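You operate a simulated robot arm through the tools that you are given. There is no shell and no other tool.

Carry out the task below with a simulated robot arm. There is one attempt and no reset: what you move stays moved.

JOB
Clear the scale with air, oil the insert, then pump the tank to its top line.
Fine: use the oil button; open the blue valve for it and shut it after.
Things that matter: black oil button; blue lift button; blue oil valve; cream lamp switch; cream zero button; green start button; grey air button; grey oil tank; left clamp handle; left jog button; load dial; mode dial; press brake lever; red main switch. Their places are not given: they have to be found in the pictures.

Only the result counts: the job must be done as asked and must still hold three seconds after the hand-in. Knocking over, shifting, dropping, spilling or breaking anything else fails it.

ROBOT AND FRAMES
A 6-joint arm with a two-finger parallel gripper, fixed in place. Base frame: the origin is at the foot of the arm, x ahead of it, y to its left, z up. Lengths are in cm, angles in degrees, forces in N, time in s.
With the tool pointing down near the work surface it reaches from about 22 to 62 cm from the base axis. Its first joint turns from -66.0 to 66.0 degrees. Payload 2.7 kg.
Tool frame: the origin (TCP) lies between the finger pads and is the grasp point; the fingertips stand 2.3 cm ahead of it; z points along the fingers, y is the line along which they close. The gripper opens to 9.4 cm. The fingers are 3.8 cm wide and 1 cm thick; the gripper's body (5.4 by 9.6 cm) begins 3.9 cm behind the TCP.
Orientation is that of the tool frame in the base frame, as [roll, pitch, yaw] about the fixed x, y, z axes, in that order (R = Rz(yaw) Ry(pitch) Rx(roll)). With the fingers straight down and closing along the base's y, the tool's x points along the base's -x, its y along +y and its z along -z.

CONTROLS
- The arm moves only by the tool nudge_tool. Its arguments are lists of equal length, an entry for each row: "travel": the shift along the base's x, y, z in cm, a list of three; "turn": the turn, a rotation vector about the base's x, y, z in degrees, a list of three; "gripper": the finger opening in cm, from 0 to 9.4. In form: {"travel": [[tx, ty, tz], ...], "turn": [[ax, ay, az], ...], "gripper": [gripper, ...]}. A call has 1 to 20 rows; each row shifts and turns the commanded pose from where the row before left it. Each row takes 0.2 s and may step no farther than 5 cm and 8.6 degrees from the row before; otherwise, or with a gripper value out of range, the whole call is refused. Where a pose cannot be reached the arm comes as near as it can. A force on the tool above 90 N (or 10 N above the force at the start of the call, whichever is more), or a blocked arm, ends the call early, and 0.2 s more pass. The fingers move at their own pace (about 4.5 cm/s each) and stop on an object; they squeeze with about 21 N. The grip force told is the motor's: it shows also when the fingers shut on nothing. Time passes only in rows, and 0.2 s behind the last, so rows that do not move let the fingers close. It gives the time, the measured TCP pose, the force on the tool (base axes), the opening and the grip force at its end, in the units of the frame above (readings bear some noise), with the torque about the TCP (base axes, N m) and any sound that the robot's microphone picked up.
- Cameras (640 x 400 px; columns grow to the right, rows downward): "scene" is fixed at [8.62, -44.51, 140.01]; the picture's right is [0.63, -0.78, 0.00], its down [-0.47, -0.38, -0.80] and it looks along [0.62, 0.50, -0.61] (base axes); focal length 214 px, centre (320, 200). "wrist" rides on the gripper at [8.6, 1.6, -7.5] in the tool frame; the picture's right is [-0.18, 0.98, 0.00], its down [-0.58, -0.11, -0.81] and it looks along [-0.79, -0.15, 0.59] (tool axes); focal length 243 px, centre (320, 200).
- grab_frame(camera): a new picture of that camera. It takes no simulated time.
- locate(camera, pixels): there is no depth. For up to 12 entries [column, row, z] of the newest picture of that camera ("zoom" is the newest enlarged one), the place [x, y] in the base frame at which the ray of that pixel passes the height z, good to about 0.3 cm. It takes no simulated time.
- enlarge(camera, box): a new picture of the part [left, top, right, bottom] of that camera's present view, enlarged. It takes no simulated time.
- finish_job(): hands the job in; it is judged then, once.

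Leave the gripper open and the arm clear of the work at the hand-in unless told otherwise.

The tools are called as a command line: name --argument value ..., lists and objects as JSON in quotes. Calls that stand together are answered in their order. nudge_tool: Moves the arm, as the interface text tells. Its arguments: {"type":"object","properties":{"travel":{"type":"array"},"turn":{"type":"array"},"gripper":{"type":"array"}},"required":["travel","turn","gripper"]} The other tools are called the same way: grab_frame (camera) takes a picture; locate (camera, pixels) gives the place at which the rays of pixels pass given heights; enlarge (camera, box) takes an enlarged picture of a part of a camera's view; finish_job () hands the job in.

At the start:

```text
t: 0.0
eef_pos: [29.39, -0.21, 132.11]
orientation: [-179.8, 0.1, -179.9]
contact_force: [-0.6, 0.2, -0.3]
ft_torque: [-0.03, 0.0, -0.01]
grip_width: 9.38
gripper_force: 0.1
```

scene: 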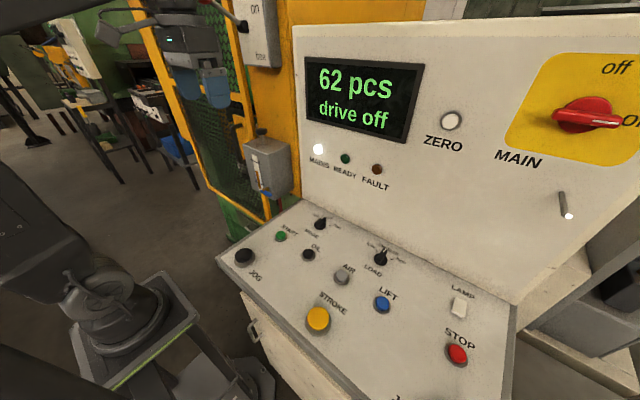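
wrist: 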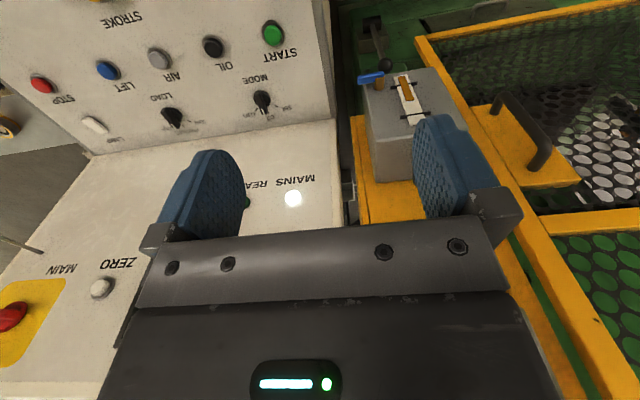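

I'll look closer at the panel, the display and the oil tank before moving anything. The desk buttons are around (240-470, 220-355) and the grey tank with the blue valve is near (265,165) in the scene picture.

enlarge --camera "scene" --box '[220, 120, 320, 220]'

enlarge --camera "scene" --box '[220, 200, 420, 325]'

enlarge --camera "wrist" --box '[330, 10, 490, 200]'

enlarge --camera "scene" --box '[290, 30, 450, 200]'

```text
4.00 times, centred on (270, 170) of scene
```

zoom: 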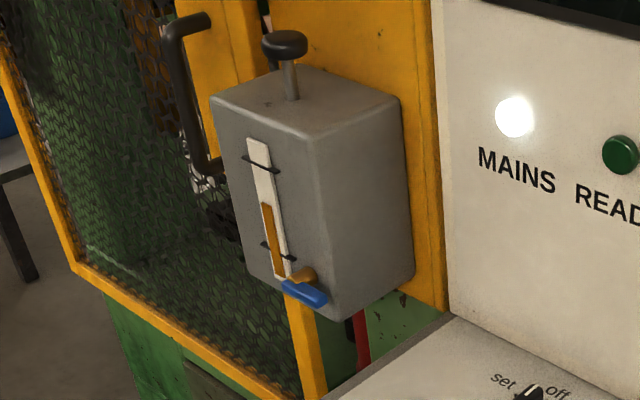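

```text
3.20 times, centred on (320, 262) of scene
```

zoom: 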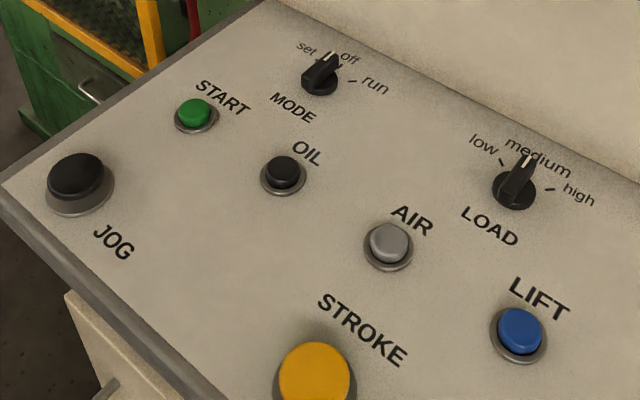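

```text
2.11 times, centred on (410, 105) of wrist
```

zoom: 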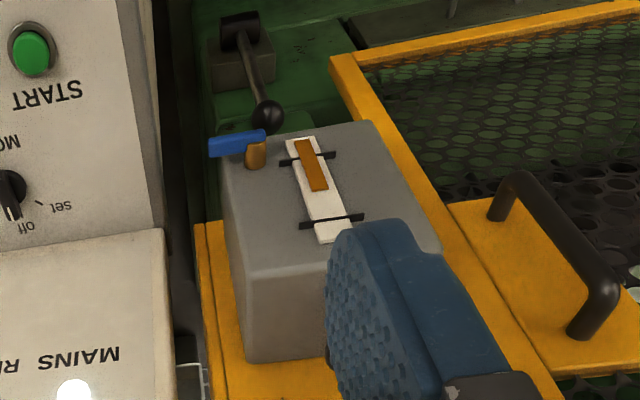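

```text
2.35 times, centred on (370, 115) of scene
```

zoom: 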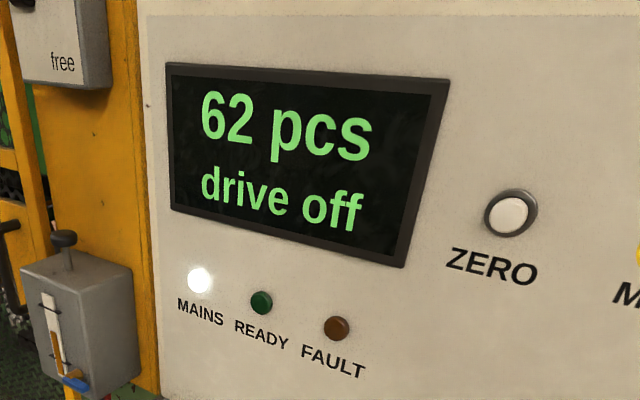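

The tank has a dark pump knob on top, a gauge with two black marks and a brass valve with a blue handle low on its front. The button tops look to be about z=95. I'll check that by locating the same buttons from both cameras at a few heights.

grab_frame --camera "scene"

grab_frame --camera "wrist"

locate --camera "scene" --pixels '[[341.9, 275.4, 95], [308.4, 253.3, 95], [280.9, 234.5, 95], [382, 302, 95], [318, 319, 95], [341.9, 275.4, 94], [308.4, 253.3, 94], [266, 193, 99], [261.2, 130.7, 117], [261.2, 130.7, 115]]'

locate --camera "wrist" --pixels '[[159, 58, 95], [212, 47, 95], [273, 33, 95], [107, 70, 95], [159, 58, 94], [212, 47, 94], [370.7, 78, 99]]'

```text
taken
```

scene: 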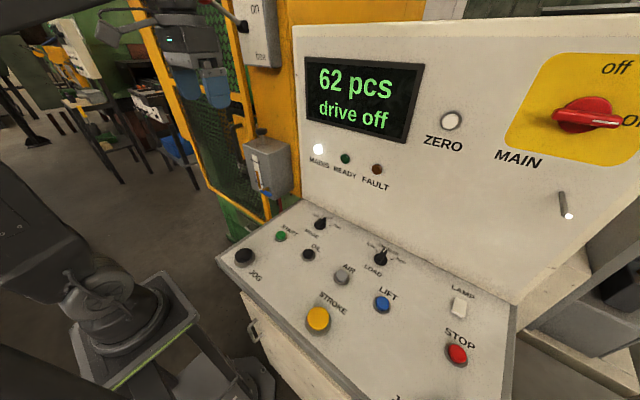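

```text
taken
```

wrist: 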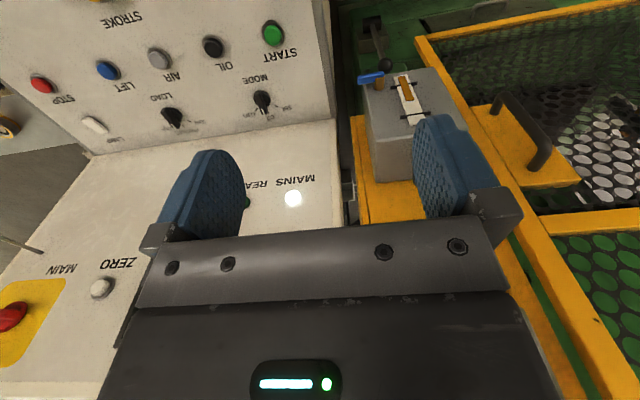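

```text
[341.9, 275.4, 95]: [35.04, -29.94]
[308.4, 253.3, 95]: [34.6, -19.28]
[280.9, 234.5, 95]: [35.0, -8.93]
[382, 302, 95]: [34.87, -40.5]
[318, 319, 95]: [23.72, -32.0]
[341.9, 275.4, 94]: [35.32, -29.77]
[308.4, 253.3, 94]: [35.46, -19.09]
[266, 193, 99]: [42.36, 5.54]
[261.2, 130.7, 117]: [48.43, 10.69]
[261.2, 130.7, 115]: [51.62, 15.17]
```

```text
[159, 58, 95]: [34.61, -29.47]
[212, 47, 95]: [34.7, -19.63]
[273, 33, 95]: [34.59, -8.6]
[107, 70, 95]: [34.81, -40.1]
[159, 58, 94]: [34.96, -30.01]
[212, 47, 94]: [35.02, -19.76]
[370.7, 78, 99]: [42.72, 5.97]
```

Both cameras agree. START is at about (34.8, -9), OIL at (34.8, -19.5), AIR at (34.8, -29.8), with tops near z=94.7. The blue valve is at about (42.5, 5.8, 99). Next I'll look at the press area on the right of the wrist view to find the insert, the scale and the levers.

enlarge --camera "wrist" --box '[400, 0, 640, 150]'

enlarge --camera "scene" --box '[130, 0, 300, 110]'

enlarge --camera "scene" --box '[180, 80, 300, 260]'

```text
2.67 times, centred on (520, 75) of wrist
```

zoom: 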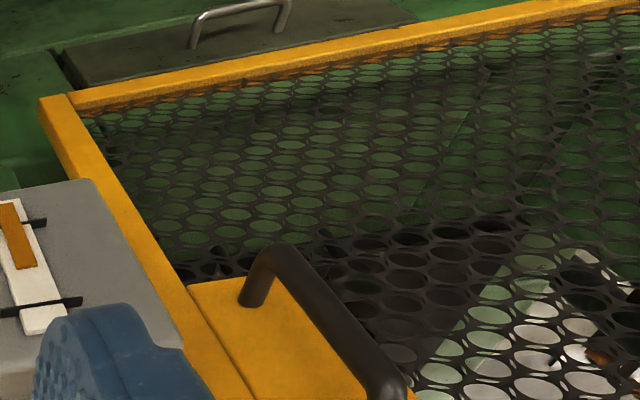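

```text
3.64 times, centred on (215, 55) of scene
```

zoom: 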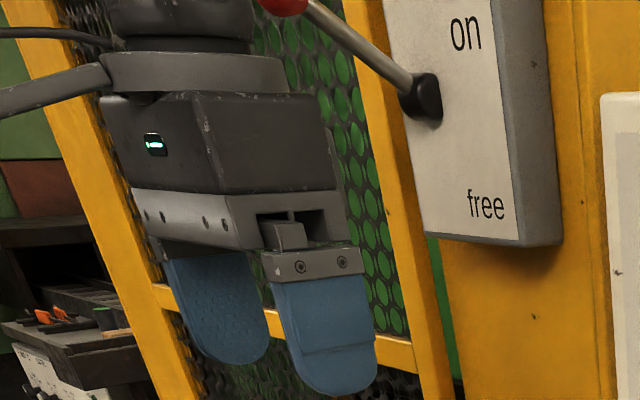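

```text
2.22 times, centred on (240, 170) of scene
```

zoom: 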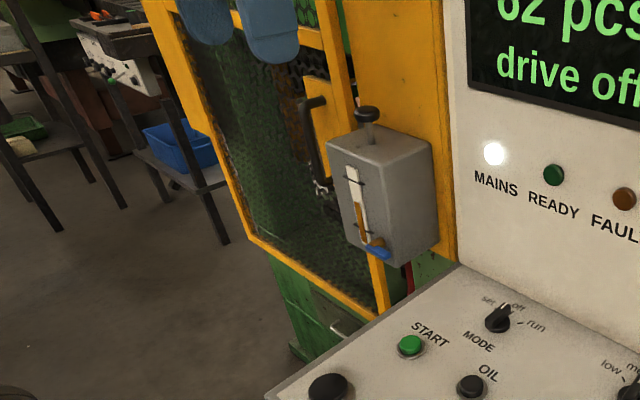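

The press sits behind a mesh guard. The brake lever is set to "on", and MAINS is lit. The panel face is at about x=51.7, so straight down over the buttons is clear. I'll close the fingers and move over the AIR button at (34.8, -29.8), stopping about 8 cm above it.

nudge_tool --travel '[[0.45, -2.465, -2.25], [0.45, -2.465, -2.25], [0.45, -2.465, -2.25], [0.45, -2.465, -2.25], [0.45, -2.465, -2.25], [0.45, -2.465, -2.25], [0.45, -2.465, -2.25], [0.45, -2.465, -2.25], [0.45, -2.465, -2.25], [0.45, -2.465, -2.25], [0.45, -2.465, -2.25], [0.45, -2.465, -2.25], [0, 0, 0]]' --turn '[[0, 0, 0], [0, 0, 0], [0, 0, 0], [0, 0, 0], [0, 0, 0], [0, 0, 0], [0, 0, 0], [0, 0, 0], [0, 0, 0], [0, 0, 0], [0, 0, 0], [0, 0, 0], [0, 0, 0]]' --gripper '[0, 0, 0, 0, 0, 0, 0, 0, 0, 0, 0, 0, 0]'

```text
t: 2.8
eef_pos: [34.55, -29.64, 105.06]
orientation: [-179.9, 0.0, -179.9]
contact_force: [1.1, 0.1, -0.5]
ft_torque: [-0.02, 0.01, -0.02]
grip_width: 0.0
gripper_force: 20.6
```

The arm is above AIR at z=105 with the fingers shut. I'll take pictures to check the alignment before going down.

grab_frame --camera "scene"

grab_frame --camera "wrist"

```text
taken
```

scene: 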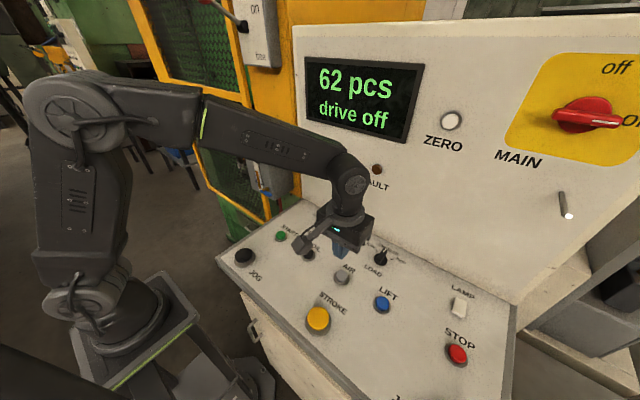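

```text
taken
```

wrist: 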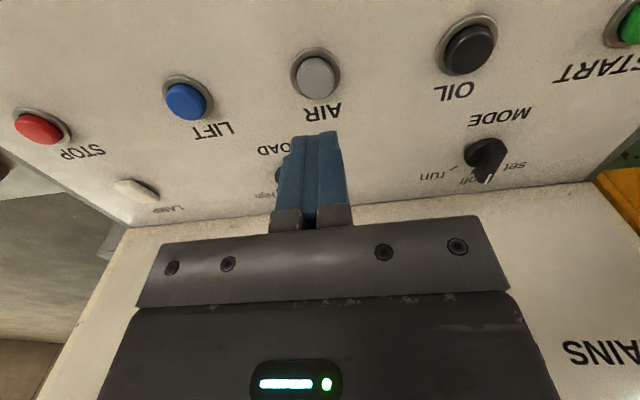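

The fingers are above AIR in the wrist view, with the button at (316,73). I'll refine its position from this closer view.

locate --camera "wrist" --pixels '[[316, 74, 95], [470, 48, 95], [316, 74, 94.5], [470, 48, 94.5], [186, 100, 95], [310, 140, 102.7]]'

enlarge --camera "wrist" --box '[260, 20, 420, 120]'

```text
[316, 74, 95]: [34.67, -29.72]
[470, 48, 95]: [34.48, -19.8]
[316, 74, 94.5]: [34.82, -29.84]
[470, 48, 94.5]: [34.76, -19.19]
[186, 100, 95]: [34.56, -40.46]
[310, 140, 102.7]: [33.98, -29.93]
```

```text
4.00 times, centred on (340, 70) of wrist
```

zoom: 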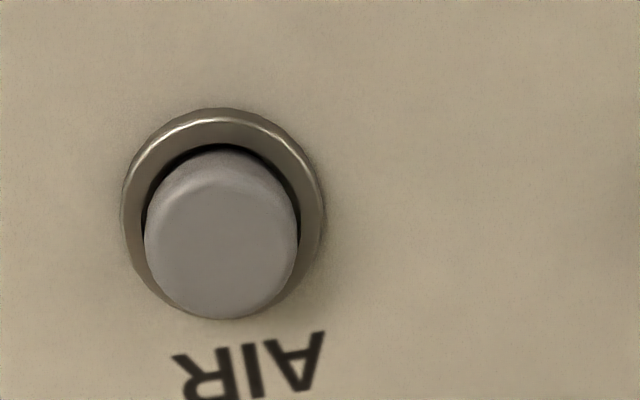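

AIR is at about (34.75, -29.8). The cap is roughly 2.6 cm wide and stands proud of its ring. I'll go down to just above it, with the fingertips near 95.5, then approach in small steps.

nudge_tool --travel '[[0.2, -0.15, -2.0], [0, 0, -2.0], [0, 0, -2.0], [0, 0, -0.8], [0, 0, 0]]' --turn '[[0, 0, 0], [0, 0, 0], [0, 0, 0], [0, 0, 0], [0, 0, 0]]' --gripper '[0, 0, 0, 0, 0]'

```text
t: 4.0
eef_pos: [34.84, -29.82, 98.25]
orientation: [-179.9, 0.1, -180.0]
contact_force: [0.3, 0.1, -0.1]
ft_torque: [-0.03, -0.01, 0.01]
grip_width: 0.0
gripper_force: 21.3
```

No contact yet at z=98.25, so the fingertips are at about 95.95. I'll continue down in small steps.

nudge_tool --travel '[[0, 0, -0.3], [0, 0, -0.3], [0, 0, -0.3], [0, 0, -0.2]]' --turn '[[0, 0, 0], [0, 0, 0], [0, 0, 0], [0, 0, 0]]' --gripper '[0, 0, 0, 0]'

```text
t: 5.0
eef_pos: [34.93, -29.72, 97.21]
orientation: [-179.9, 0.1, -179.9]
contact_force: [-0.3, 0.9, 2.0]
ft_torque: [0.03, 0.04, -0.01]
grip_width: 0.0
gripper_force: 20.8
heard: click
```

I heard a click, with about 2 N of contact. I'll look at the pictures to see what AIR is doing.

grab_frame --camera "scene"

grab_frame --camera "wrist"

```text
taken
```

scene: 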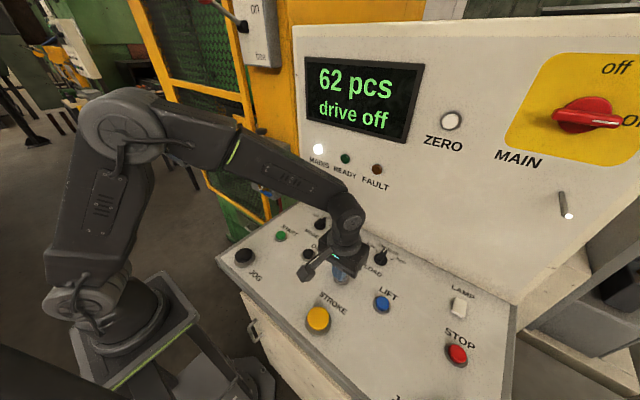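

```text
taken
```

wrist: 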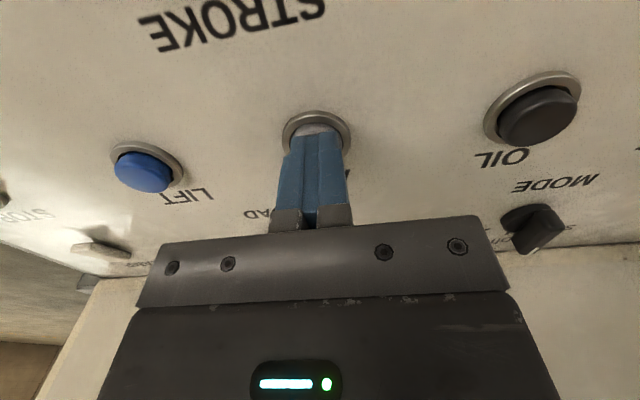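

The display hasn't changed. I'll hold the button for a moment and listen for air.

nudge_tool --travel '[[0, 0, -0.1], [0, 0, 0], [0, 0, 0], [0, 0, 0], [0, 0, 0]]' --turn '[[0, 0, 0], [0, 0, 0], [0, 0, 0], [0, 0, 0], [0, 0, 0]]' --gripper '[0, 0, 0, 0, 0]'

```text
t: 6.2
eef_pos: [34.88, -29.8, 97.13]
orientation: [-179.9, 0.1, -179.9]
contact_force: [-2.9, 7.2, 15.2]
ft_torque: [0.2, 0.17, -0.04]
grip_width: 0.0
gripper_force: 20.6
```

The force is 15 N and there is no new sound, so the click was the switch itself. I'll release slowly and listen.

nudge_tool --travel '[[0, 0, 0.2], [0, 0, 0.3], [0, 0, 0.5], [0, 0, 1.0], [0, 0, 1.0]]' --turn '[[0, 0, 0], [0, 0, 0], [0, 0, 0], [0, 0, 0], [0, 0, 0]]' --gripper '[0, 0, 0, 0, 0]'

enlarge --camera "scene" --box '[290, 30, 450, 200]'

grab_frame --camera "wrist"

```text
t: 7.4
eef_pos: [34.97, -29.74, 100.09]
orientation: [-179.9, 0.0, -179.9]
contact_force: [0.3, -0.3, 0.3]
ft_torque: [0.0, -0.03, -0.07]
grip_width: 0.01
gripper_force: 20.7
```

```text
2.35 times, centred on (370, 115) of scene
```

zoom: 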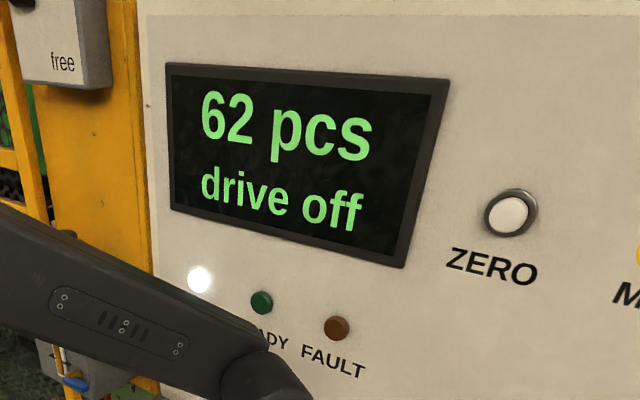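

```text
taken
```

wrist: 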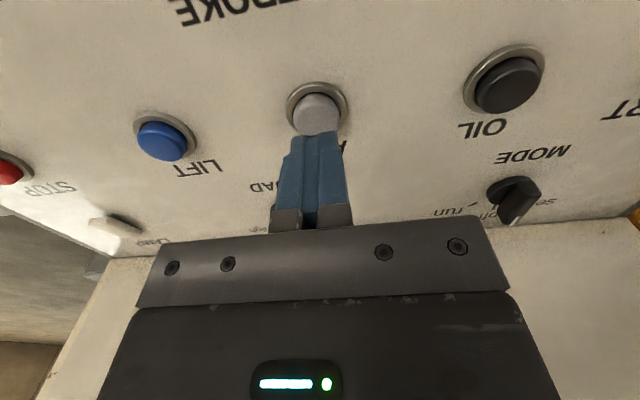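

AIR sprang back and the lamps are unchanged. Next I'll lift and swing left to x=28, y=16, z=126, staying well away from the guard at about x=50, to look through the mesh at the insert and see the tank up close.

nudge_tool --travel '[[-0.5, 0, 4.0], [-0.5, 0, 4.0], [-0.5, 1.5, 4.0], [-0.5, 2.5, 3.5], [-0.5, 3.5, 3.0], [-0.5, 4, 2.5], [-0.5, 4.3, 2.0], [-0.5, 4.3, 1.5], [-0.5, 4.3, 1.0], [-0.5, 4.3, 0.5], [-0.5, 4.3, 0], [-0.5, 4.3, 0], [-0.5, 4.2, 0], [-0.5, 4.2, 0], [0, 0, 0]]' --turn '[[0, 0, 0], [0, 0, 0], [0, 0, 0], [0, 0, 0], [0, 0, 0], [0, 0, 0], [0, 0, 0], [0, 0, 0], [0, 0, 0], [0, 0, 0], [0, 0, 0], [0, 0, 0], [0, 0, 0], [0, 0, 0], [0, 0, 0]]' --gripper '[0, 0, 0, 0, 0, 0, 0, 0, 0, 0, 0, 0, 0, 0, 0]'

grab_frame --camera "wrist"

grab_frame --camera "scene"

```text
t: 10.6
eef_pos: [27.74, 15.95, 126.25]
orientation: [-179.9, 0.1, -179.9]
contact_force: [-0.4, 0.4, 0.1]
ft_torque: [-0.03, 0.0, 0.01]
grip_width: 0.0
gripper_force: 20.9
```

```text
taken
```

wrist: 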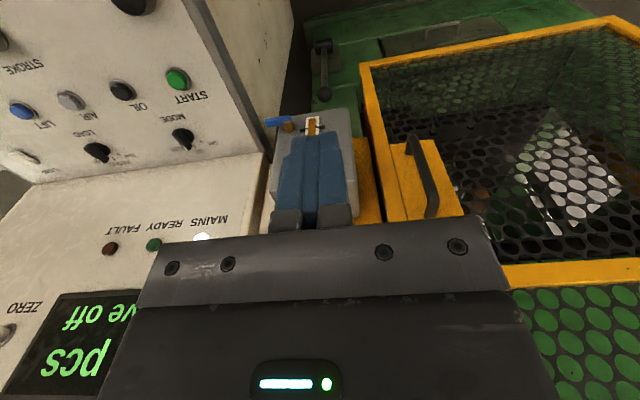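

```text
taken
```

scene: 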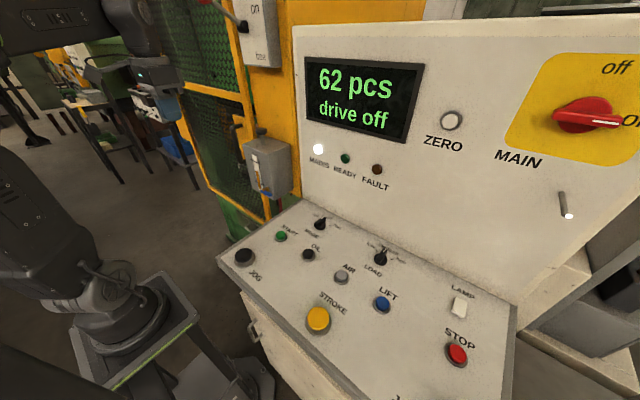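

The guard mesh is at (380-640, 40-260) in the wrist view, with a bright area behind it. I'll zoom in on that and on the tank gauge.

enlarge --camera "wrist" --box '[470, 90, 640, 250]'

enlarge --camera "wrist" --box '[250, 20, 400, 220]'

enlarge --camera "scene" --box '[230, 115, 310, 215]'

```text
2.50 times, centred on (555, 170) of wrist
```

zoom: 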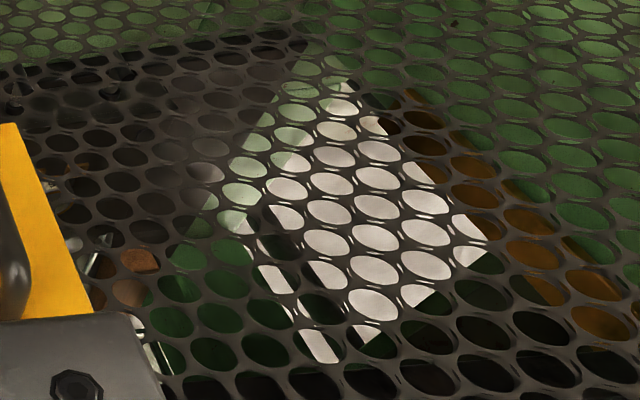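

```text
2.00 times, centred on (325, 120) of wrist
```

zoom: 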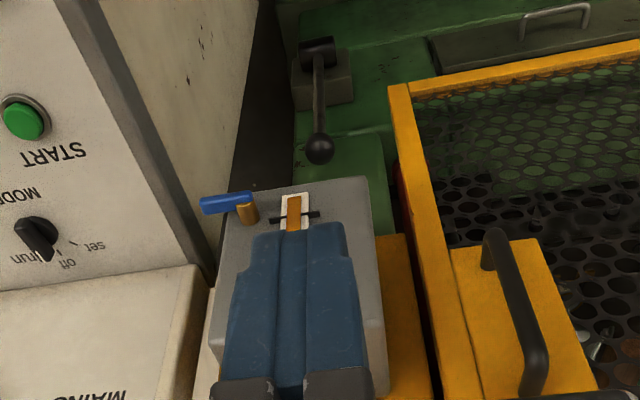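

```text
4.00 times, centred on (270, 165) of scene
```

zoom: 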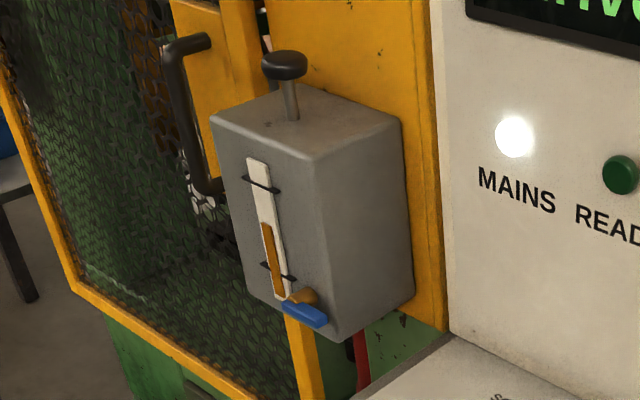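

The tank level is just above halfway between the two marks. Something brown shows behind the mesh near (483,196), possibly scale on the insert, but the gripper hides part of it. I'll rise a little, move left and yaw to see it properly, staying far from the guard and the brake lever.

nudge_tool --travel '[[-0.5, 2, 2.5], [-0.5, 2, 2.5], [-0.5, 2, 2.5], [-0.5, 2, 2.5], [0, 1, 2], [0, 0, 0]]' --turn '[[0, 0, 6], [0, 0, 6], [0, 0, 6], [0, 0, 6], [0, 0, 0], [0, 0, 0]]' --gripper '[0, 0, 0, 0, 0, 0]'

grab_frame --camera "wrist"

enlarge --camera "wrist" --box '[260, 60, 460, 190]'

```text
t: 12.0
eef_pos: [25.33, 24.62, 135.39]
orientation: [180.0, 0.3, -155.9]
contact_force: [0.0, 0.1, 0.2]
ft_torque: [0.01, 0.02, -0.01]
grip_width: 0.01
gripper_force: 21.0
out of reach, approached as far as the arm can: row 4, 5
```

```text
taken
```

wrist: 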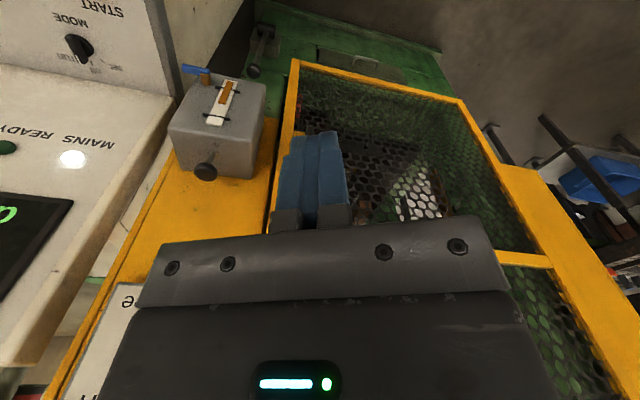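

```text
3.08 times, centred on (360, 125) of wrist
```

zoom: 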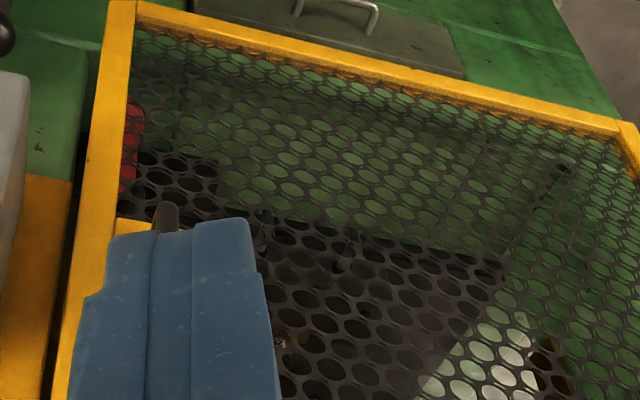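

The pump knob is now visible at (205,172). I'll zoom in on the spot between the fingers and the body near (365,205), and on the tank.

enlarge --camera "wrist" --box '[335, 150, 455, 230]'

enlarge --camera "wrist" --box '[150, 50, 290, 200]'

locate --camera "wrist" --pixels '[[205, 172, 117], [205, 172, 116], [205, 172, 118], [195, 69, 99]]'

```text
5.00 times, centred on (395, 190) of wrist
```

zoom: 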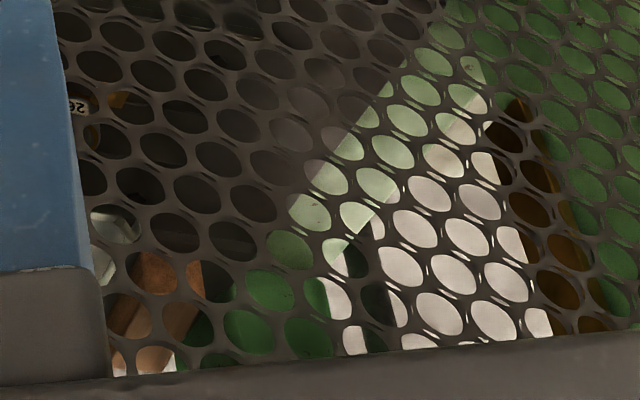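

```text
2.67 times, centred on (220, 125) of wrist
```

zoom: 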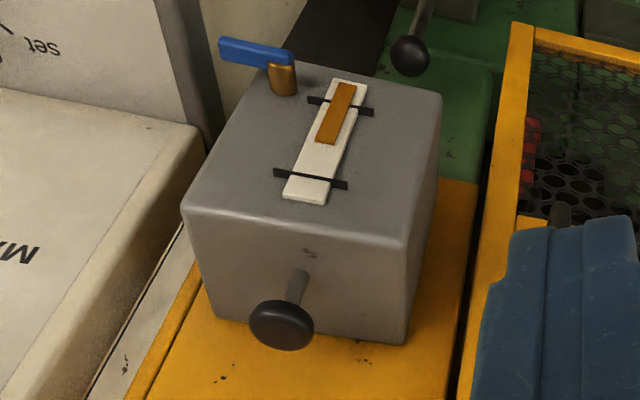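

```text
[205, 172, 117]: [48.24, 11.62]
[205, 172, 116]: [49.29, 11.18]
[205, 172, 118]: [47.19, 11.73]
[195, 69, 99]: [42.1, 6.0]
```

I can see the insert area in the gap: brown and orange pieces near (135,270) in the zoom may be bins or scale, which isn't conclusive. The pump knob triangulates to about (48.9, 11.5, 116.6). The valve is a brass stub along -x with its blue handle pointing level toward -y. I'll triangulate the handle ends precisely from both cameras.

locate --camera "wrist" --pixels '[[183.3, 68, 98], [183.3, 68, 100], [208.8, 73.3, 98], [208.8, 73.3, 100], [206.9, 84.9, 98], [206.9, 84.9, 100]]'

grab_frame --camera "scene"

locate --camera "scene" --pixels '[[271.8, 195.5, 98], [271.8, 195.5, 100], [261, 190.8, 98], [261, 190.8, 100], [265.75, 188.25, 98], [265.75, 188.25, 100], [261.2, 130.7, 116.6]]'

enlarge --camera "scene" --box '[250, 175, 290, 215]'

enlarge --camera "wrist" --box '[165, 50, 245, 110]'

```text
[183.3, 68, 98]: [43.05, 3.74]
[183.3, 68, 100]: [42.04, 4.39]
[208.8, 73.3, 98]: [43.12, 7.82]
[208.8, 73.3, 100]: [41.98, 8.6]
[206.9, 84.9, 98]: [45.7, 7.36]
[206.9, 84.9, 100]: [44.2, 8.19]
```

```text
taken
```

scene: 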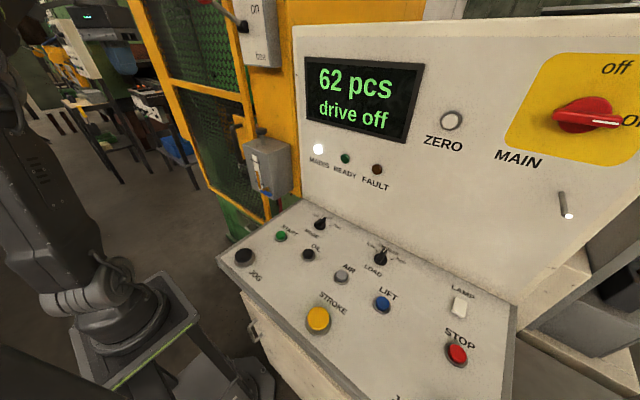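

```text
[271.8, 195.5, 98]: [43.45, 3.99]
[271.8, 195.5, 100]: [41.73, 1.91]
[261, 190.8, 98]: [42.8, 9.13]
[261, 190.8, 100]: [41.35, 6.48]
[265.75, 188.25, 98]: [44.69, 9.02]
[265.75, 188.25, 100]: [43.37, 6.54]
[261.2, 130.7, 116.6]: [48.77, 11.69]
```

```text
10.00 times, centred on (270, 195) of scene
```

zoom: 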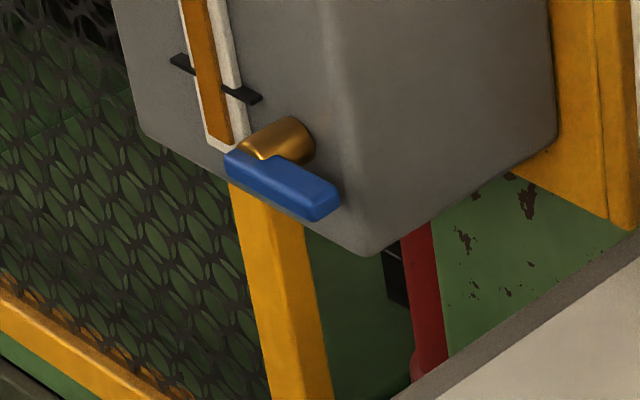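

```text
6.67 times, centred on (205, 80) of wrist
```

zoom: 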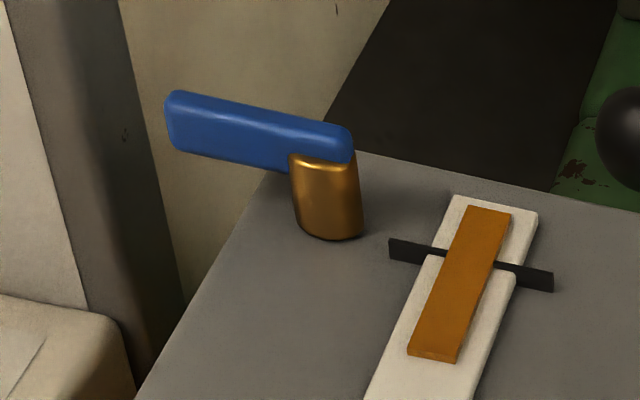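

The picture is clear now. The valve axis runs along x at about y=7.7, z=98.4. The handle reaches from there to about y=3.9 at x≈42.3-43.3. The tank's front face is at about x=45.3 and its right side at y≈5.3. To turn the handle I want the closed fingers pointing forward and down, with the camera off to the +y side. First I'll move to a free spot near (30, 6, 118) while yawing.

nudge_tool --travel '[[0.3, -1.33, -1.24], [0.3, -1.33, -1.24], [0.3, -1.33, -1.24], [0.3, -1.33, -1.24], [0.3, -1.33, -1.24], [0.3, -1.33, -1.24], [0.3, -1.33, -1.24], [0.3, -1.33, -1.24], [0.3, -1.33, -1.24], [0.3, -1.33, -1.24], [0.3, -1.33, -1.24], [0.3, -1.33, -1.24], [0.3, -1.33, -1.24], [0.3, -1.33, -1.24], [0, 0, 0]]' --turn '[[0, 0, -8.14], [0, 0, -8.14], [0, 0, -8.14], [0, 0, -8.14], [0, 0, -8.14], [0, 0, -8.14], [0, 0, -8.14], [0, 0, -8.14], [0, 0, -8.14], [0, 0, -8.14], [0, 0, -8.14], [0, 0, -8.14], [0, 0, -8.14], [0, 0, -8.14], [0, 0, 0]]' --gripper '[0, 0, 0, 0, 0, 0, 0, 0, 0, 0, 0, 0, 0, 0, 0]'

locate --camera "scene" --pixels '[[217, 262, 94], [303, 201, 94], [514, 306, 94]]'

```text
t: 15.2
eef_pos: [29.49, 5.59, 117.85]
orientation: [-180.0, 0.2, 90.1]
contact_force: [0.0, -0.3, 0.1]
ft_torque: [0.0, -0.01, 0.0]
grip_width: 0.04
gripper_force: 21.4
```

```text
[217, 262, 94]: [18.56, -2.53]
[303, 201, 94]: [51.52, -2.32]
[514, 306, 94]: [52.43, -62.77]
```

The tool is now yawed with the camera side toward +y, and the desk's left edge is at y=-2.4. Next I'll tilt the fingers forward to about 60 degrees from vertical while moving to roughly (38, 4.5, 108), still clear of the tank.

nudge_tool --travel '[[1.2, -0.15, -1.4], [1.2, -0.15, -1.4], [1.2, -0.15, -1.4], [1.2, -0.15, -1.4], [1.2, -0.15, -1.4], [1.2, -0.15, -1.4], [1.2, -0.15, -1.4], [0, 0, 0]]' --turn '[[0, -8.5, 0], [0, -8.5, 0], [0, -8.5, 0], [0, -8.5, 0], [0, -8.5, 0], [0, -8.5, 0], [0, -8.5, 0], [0, 0, 0]]' --gripper '[0, 0, 0, 0, 0, 0, 0, 0]'

grab_frame --camera "wrist"

grab_frame --camera "scene"

```text
t: 17.0
eef_pos: [34.88, 1.73, 114.35]
orientation: [125.3, -0.6, 91.5]
contact_force: [0.3, -0.3, -0.8]
ft_torque: [0.0, 0.01, 0.04]
grip_width: 0.0
gripper_force: 21.2
out of reach, approached as far as the arm can: row 6, 7
```

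```text
taken
```

wrist: 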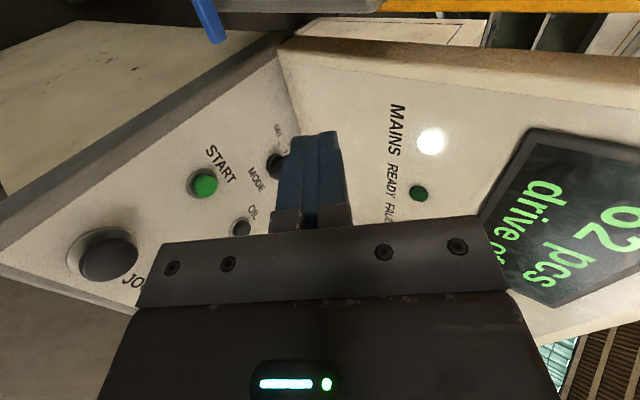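

```text
taken
```

scene: 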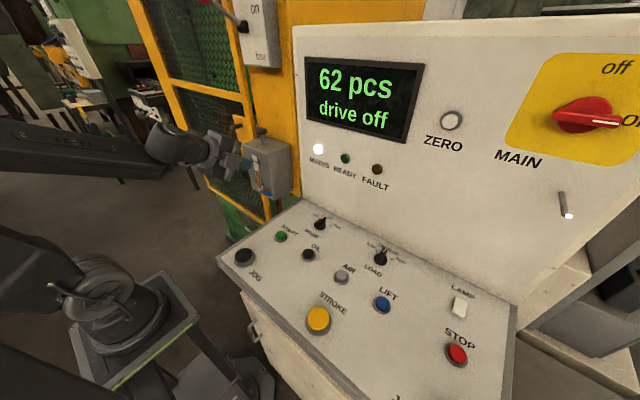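

The arm came up short because it was folded too tightly. It's now at (34.9, 1.7, 114.4) with about 55 degrees of tilt. More reach forward should help, so I'll move to roughly (39.5, 4.5, 106), still above and in front of the handle.

nudge_tool --travel '[[0.9, 0.5, -1.4], [0.9, 0.5, -1.4], [0.9, 0.5, -1.4], [0.9, 0.6, -1.4], [0.9, 0.6, -1.4], [0, 0, -1.0], [0, 0, 0]]' --turn '[[0, 0, 0], [0, 0, 0], [0, 0, 0], [0, 0, 0], [0, 0, 0], [0, 0, 0], [0, 0, 0]]' --gripper '[0, 0, 0, 0, 0, 0, 0]'

grab_frame --camera "wrist"

```text
t: 18.6
eef_pos: [39.99, 5.29, 106.22]
orientation: [119.0, -5.2, 97.5]
contact_force: [-0.7, 0.4, 0.4]
ft_torque: [0.01, -0.01, -0.03]
grip_width: 0.0
gripper_force: 20.9
out of reach, approached as far as the arm can: row 1, 2, 3
```

```text
taken
```

wrist: 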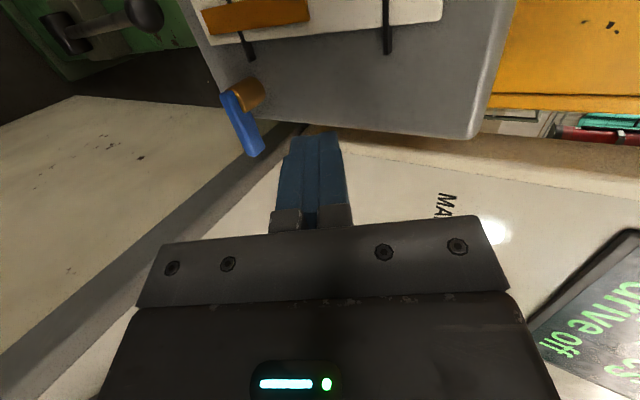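

The tool now tilts about 61 degrees with a small yaw error, and the handle is visible at (240,125). I'll square the orientation and move the fingertips above the handle's outer end, to TCP (41.6, 3.3, 103), without touching it yet.

nudge_tool --travel '[[0.4, -0.5, -0.8], [0.4, -0.5, -0.8], [0.4, -0.5, -0.8], [0.4, -0.5, -0.8], [0, 0, 0]]' --turn '[[-2.6, 0.3, -3.7], [-2.6, 0.3, -3.7], [0, 0, 0], [0, 0, 0], [0, 0, 0]]' --gripper '[0, 0, 0, 0, 0]'

grab_frame --camera "wrist"

enlarge --camera "scene" --box '[210, 120, 310, 220]'

```text
t: 19.8
eef_pos: [41.5, 3.32, 103.19]
orientation: [120.0, 0.1, 90.0]
contact_force: [-0.3, 0.4, -0.1]
ft_torque: [-0.01, -0.01, 0.0]
grip_width: 0.01
gripper_force: 21.9
```

```text
taken
```

wrist: 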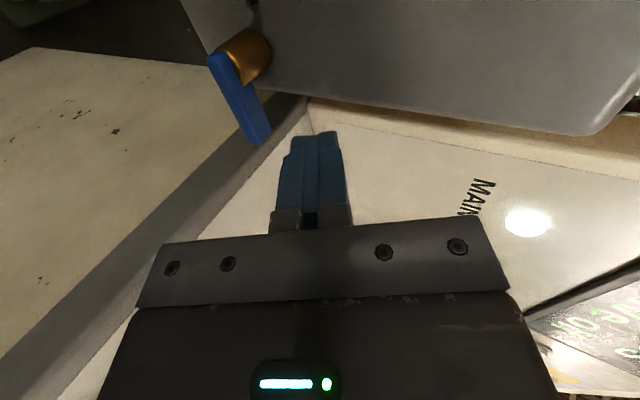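

```text
4.00 times, centred on (260, 170) of scene
```

zoom: 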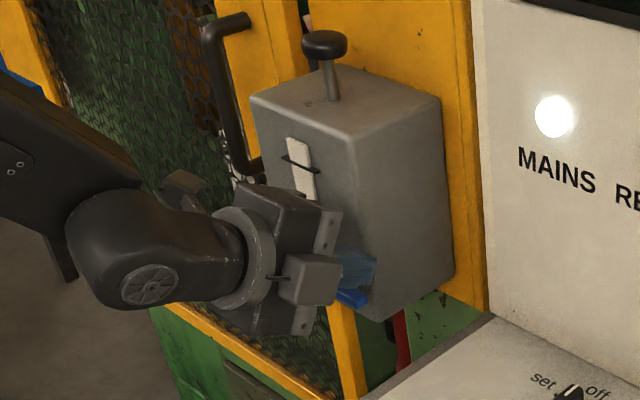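

The orientation is square now. I'll re-measure the handle ends from this close view: outer end at (262,136), pivot end at (217,62), stub base at (255,45).

locate --camera "wrist" --pixels '[[260, 138, 98.4], [217, 62, 98.4], [242, 50, 98.4], [265, 58, 98.4], [260, 138, 99.0], [217, 62, 99.0], [310, 135, 102]]'

enlarge --camera "wrist" --box '[180, 10, 380, 160]'

```text
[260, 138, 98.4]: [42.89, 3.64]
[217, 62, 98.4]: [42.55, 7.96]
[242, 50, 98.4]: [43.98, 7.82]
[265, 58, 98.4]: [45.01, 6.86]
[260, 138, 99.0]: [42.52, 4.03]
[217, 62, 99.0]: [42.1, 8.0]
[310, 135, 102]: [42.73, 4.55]
```

```text
2.67 times, centred on (280, 85) of wrist
```

zoom: 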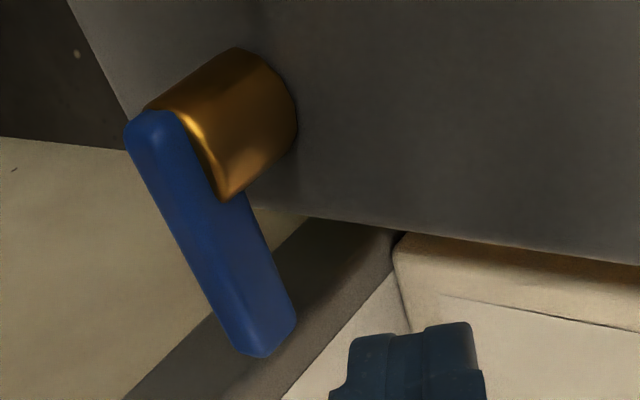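

The measurements agree: pivot at about (7.7, 98.4), outer end at y≈3.7. I'll lower toward the handle's top in small steps and watch the force.

nudge_tool --travel '[[0.1, 0, -0.8], [0, 0, -0.8], [0, 0, -0.4], [0, 0, -0.4], [0, 0, -0.3]]' --turn '[[0, 0, 0], [0, 0, 0], [0, 0, 0], [0, 0, 0], [0, 0, 0]]' --gripper '[0, 0, 0, 0, 0]'

enlarge --camera "wrist" --box '[180, 10, 380, 160]'

```text
t: 21.0
eef_pos: [41.73, 3.18, 100.77]
orientation: [119.2, -0.1, 89.9]
contact_force: [-31.2, -4.5, 44.2]
ft_torque: [0.52, -0.09, 0.3]
grip_width: 0.01
gripper_force: 21.3
```

```text
2.67 times, centred on (280, 85) of wrist
```

zoom: 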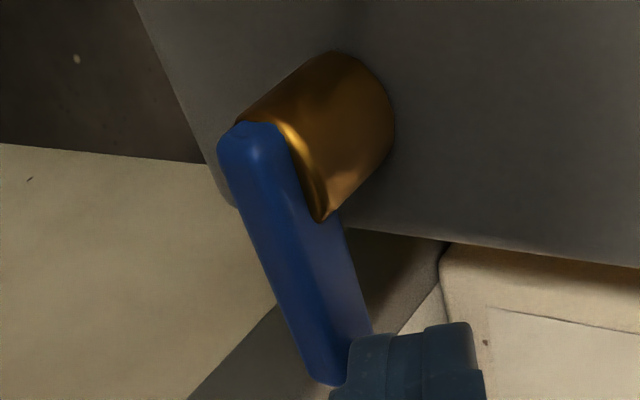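

The handle didn't move under 44 N, so that direction is against its stop. I'll back off and go underneath to swing it up instead: lift slightly, retreat in -x, drop to below the handle, then come forward again.

nudge_tool --travel '[[0, 0, 0.6], [-0.5, 0, 0.5], [-1.5, 0, 0], [-1.5, 0, 0], [-1.5, 0, 0], [0, 0, -1.5], [0, 0, -1.5], [0, 0, -1.5], [0, 0, -1.5], [0, 0, -0.3], [0, 0, 0]]' --turn '[[0, 0, 0], [0, 0, 0], [0, 0, 0], [0, 0, 0], [0, 0, 0], [0, 0, 0], [0, 0, 0], [0, 0, 0], [0, 0, 0], [0, 0, 0], [0, 0, 0]]' --gripper '[0, 0, 0, 0, 0, 0, 0, 0, 0, 0, 0]'

grab_frame --camera "wrist"

enlarge --camera "scene" --box '[210, 140, 310, 240]'

```text
t: 23.4
eef_pos: [36.92, 3.43, 95.28]
orientation: [120.1, 0.0, 90.1]
contact_force: [-0.1, -0.4, -0.5]
ft_torque: [0.02, 0.0, 0.06]
grip_width: 0.0
gripper_force: 21.4
```

```text
taken
```

wrist: 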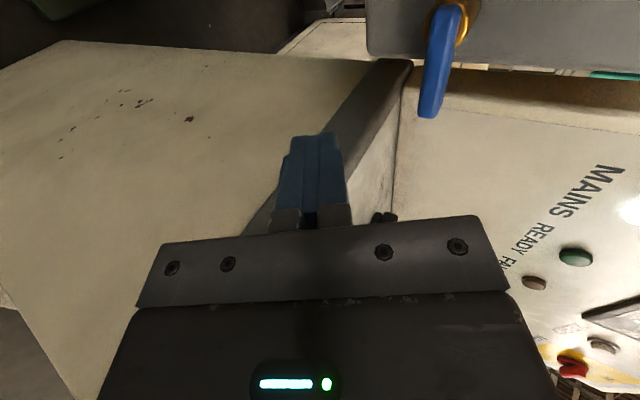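

```text
4.00 times, centred on (260, 190) of scene
```

zoom: 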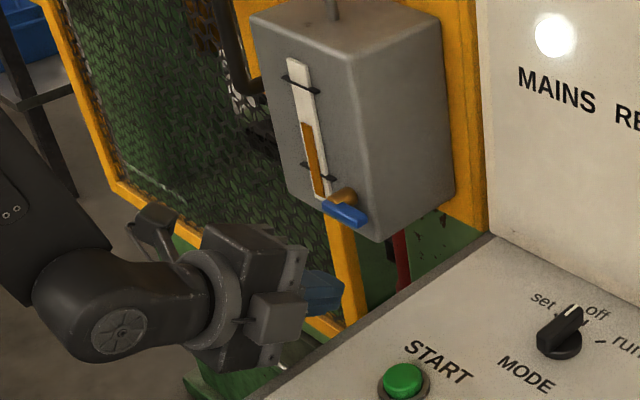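

The fingers are below handle height and clear of the desk edge. I'll move forward beneath the handle.

nudge_tool --travel '[[1.2, 0, 0], [1.2, 0, 0], [1.2, 0, 0], [1.1, -0.1, 0], [0, 0, 0.6], [0, 0, 0]]' --turn '[[0, 0, 0], [0, 0, 0], [0, 0, 0], [0, 0, 0], [0, 0, 0], [0, 0, 0]]' --gripper '[0, 0, 0, 0, 0, 0]'

enlarge --camera "wrist" --box '[180, 10, 380, 160]'

enlarge --camera "scene" --box '[220, 150, 300, 230]'

```text
t: 24.8
eef_pos: [41.44, 3.16, 95.9]
orientation: [120.0, 0.0, 90.2]
contact_force: [-0.3, -0.3, 0.4]
ft_torque: [-0.03, -0.01, -0.02]
grip_width: 0.04
gripper_force: 21.2
```

```text
2.67 times, centred on (280, 85) of wrist
```

zoom: 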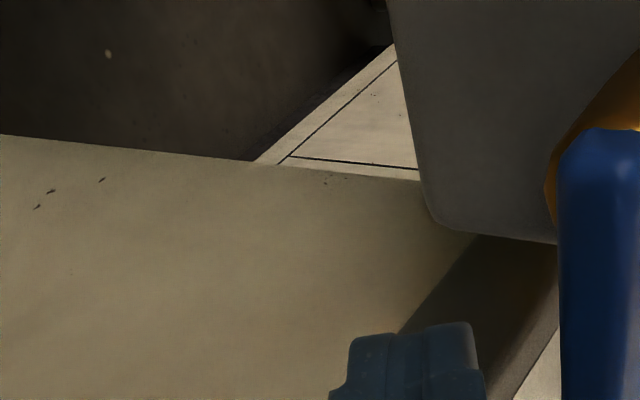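

```text
5.00 times, centred on (260, 190) of scene
```

zoom: 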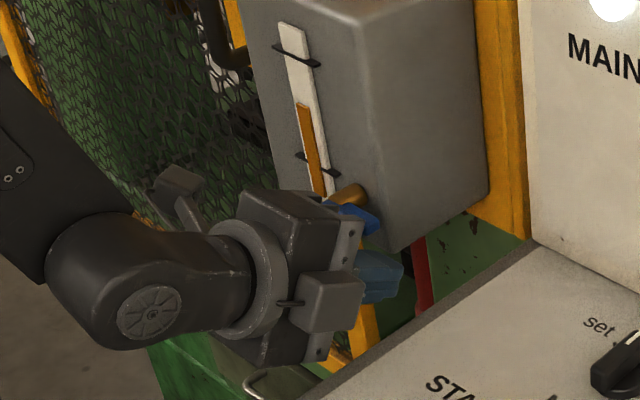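

The fingertips sit below the handle's outer end. I'll raise gently and watch the force and whether the handle swings.

nudge_tool --travel '[[0, 0, 0.4], [0, 0, 0.4], [0, 0, 0.3], [0, 0, 0.3], [0, 0, 0.2]]' --turn '[[0, 0, 0], [0, 0, 0], [0, 0, 0], [0, 0, 0], [0, 0, 0]]' --gripper '[0, 0, 0, 0, 0]'

grab_frame --camera "wrist"

enlarge --camera "scene" --box '[220, 150, 300, 230]'

```text
t: 26.0
eef_pos: [41.31, 3.12, 97.53]
orientation: [120.1, -0.1, 90.1]
contact_force: [0.0, -1.2, -2.6]
ft_torque: [0.0, 0.04, 0.01]
grip_width: 0.0
gripper_force: 20.9
```

```text
taken
```

wrist: 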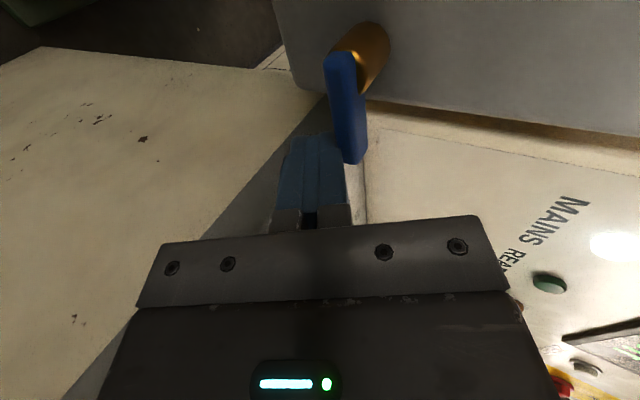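

```text
5.00 times, centred on (260, 190) of scene
```

zoom: 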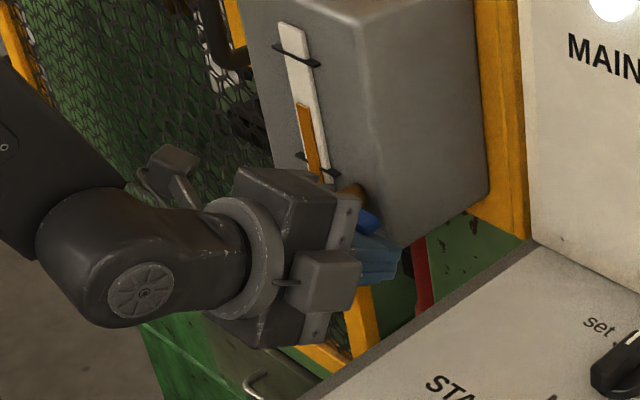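

There's only about 2.6 N of resistance, so the handle swings upward. I'll keep following its arc.

nudge_tool --travel '[[0.1, 0.15, 0.5], [0.1, 0.1, 0.4], [0, 0.2, 0.4], [0, 0.25, 0.4], [0, 0.3, 0.3], [0, 0, 0]]' --turn '[[0, 0, 0], [0, 0, 0], [0, 0, 0], [0, 0, 0], [0, 0, 0], [0, 0, 0]]' --gripper '[0, 0, 0, 0, 0, 0]'

grab_frame --camera "wrist"

enlarge --camera "scene" --box '[220, 150, 300, 230]'

```text
t: 27.4
eef_pos: [41.43, 4.08, 99.51]
orientation: [120.0, 0.0, 90.1]
contact_force: [-25.7, -12.3, 9.2]
ft_torque: [0.22, -0.27, 0.33]
grip_width: 0.0
gripper_force: 21.0
```

```text
taken
```

wrist: 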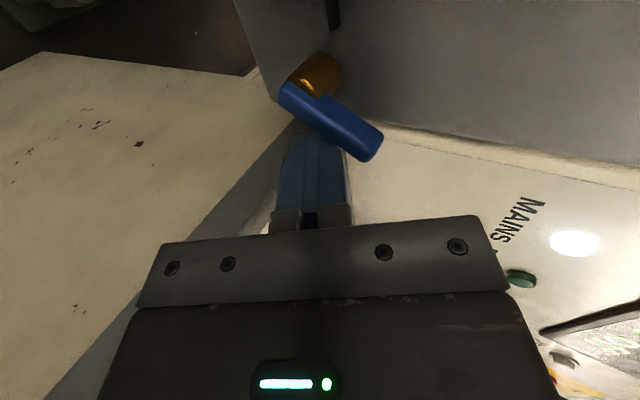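

```text
5.00 times, centred on (260, 190) of scene
```

zoom: 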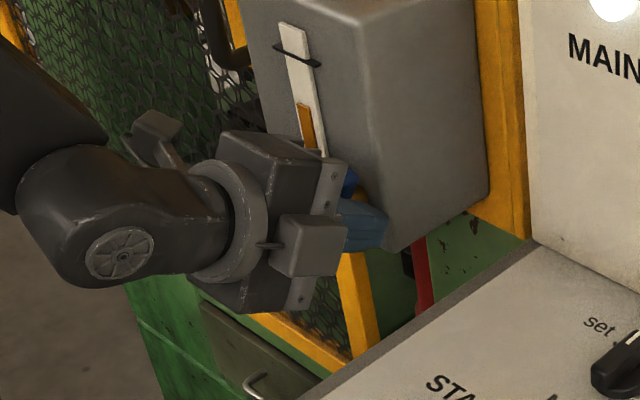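

The handle has swung up about 50 degrees, but the rounded fingertip corner is now wedging on it with 26 N in x. I'll back off to the right, raise a little and move slightly forward so the straight finger edge meets the handle near its end.

nudge_tool --travel '[[0, -0.6, 0], [0, -0.6, 0.3], [0.3, 0, 0.6], [0.3, 0, 0.5], [0.3, 0, 0], [0, 0, 0]]' --turn '[[0, 0, 0], [0, 0, 0], [0, 0, 0], [0, 0, 0], [0, 0, 0], [0, 0, 0]]' --gripper '[0, 0, 0, 0, 0, 0]'

grab_frame --camera "wrist"

enlarge --camera "scene" --box '[220, 150, 300, 230]'

```text
t: 28.8
eef_pos: [41.55, 3.03, 100.16]
orientation: [121.8, 0.1, 90.4]
contact_force: [-69.8, 14.0, -10.8]
ft_torque: [-0.3, -0.59, 1.43]
grip_width: 0.0
gripper_force: 20.8
```

```text
taken
```

wrist: 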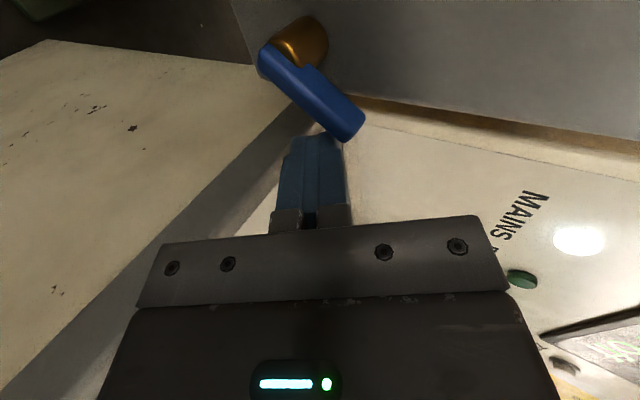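

```text
5.00 times, centred on (260, 190) of scene
```

zoom: 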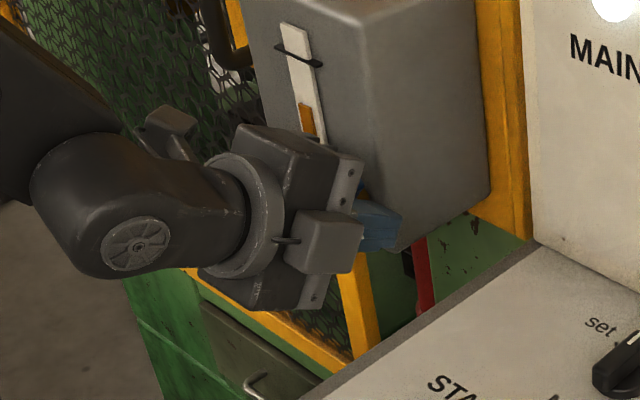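

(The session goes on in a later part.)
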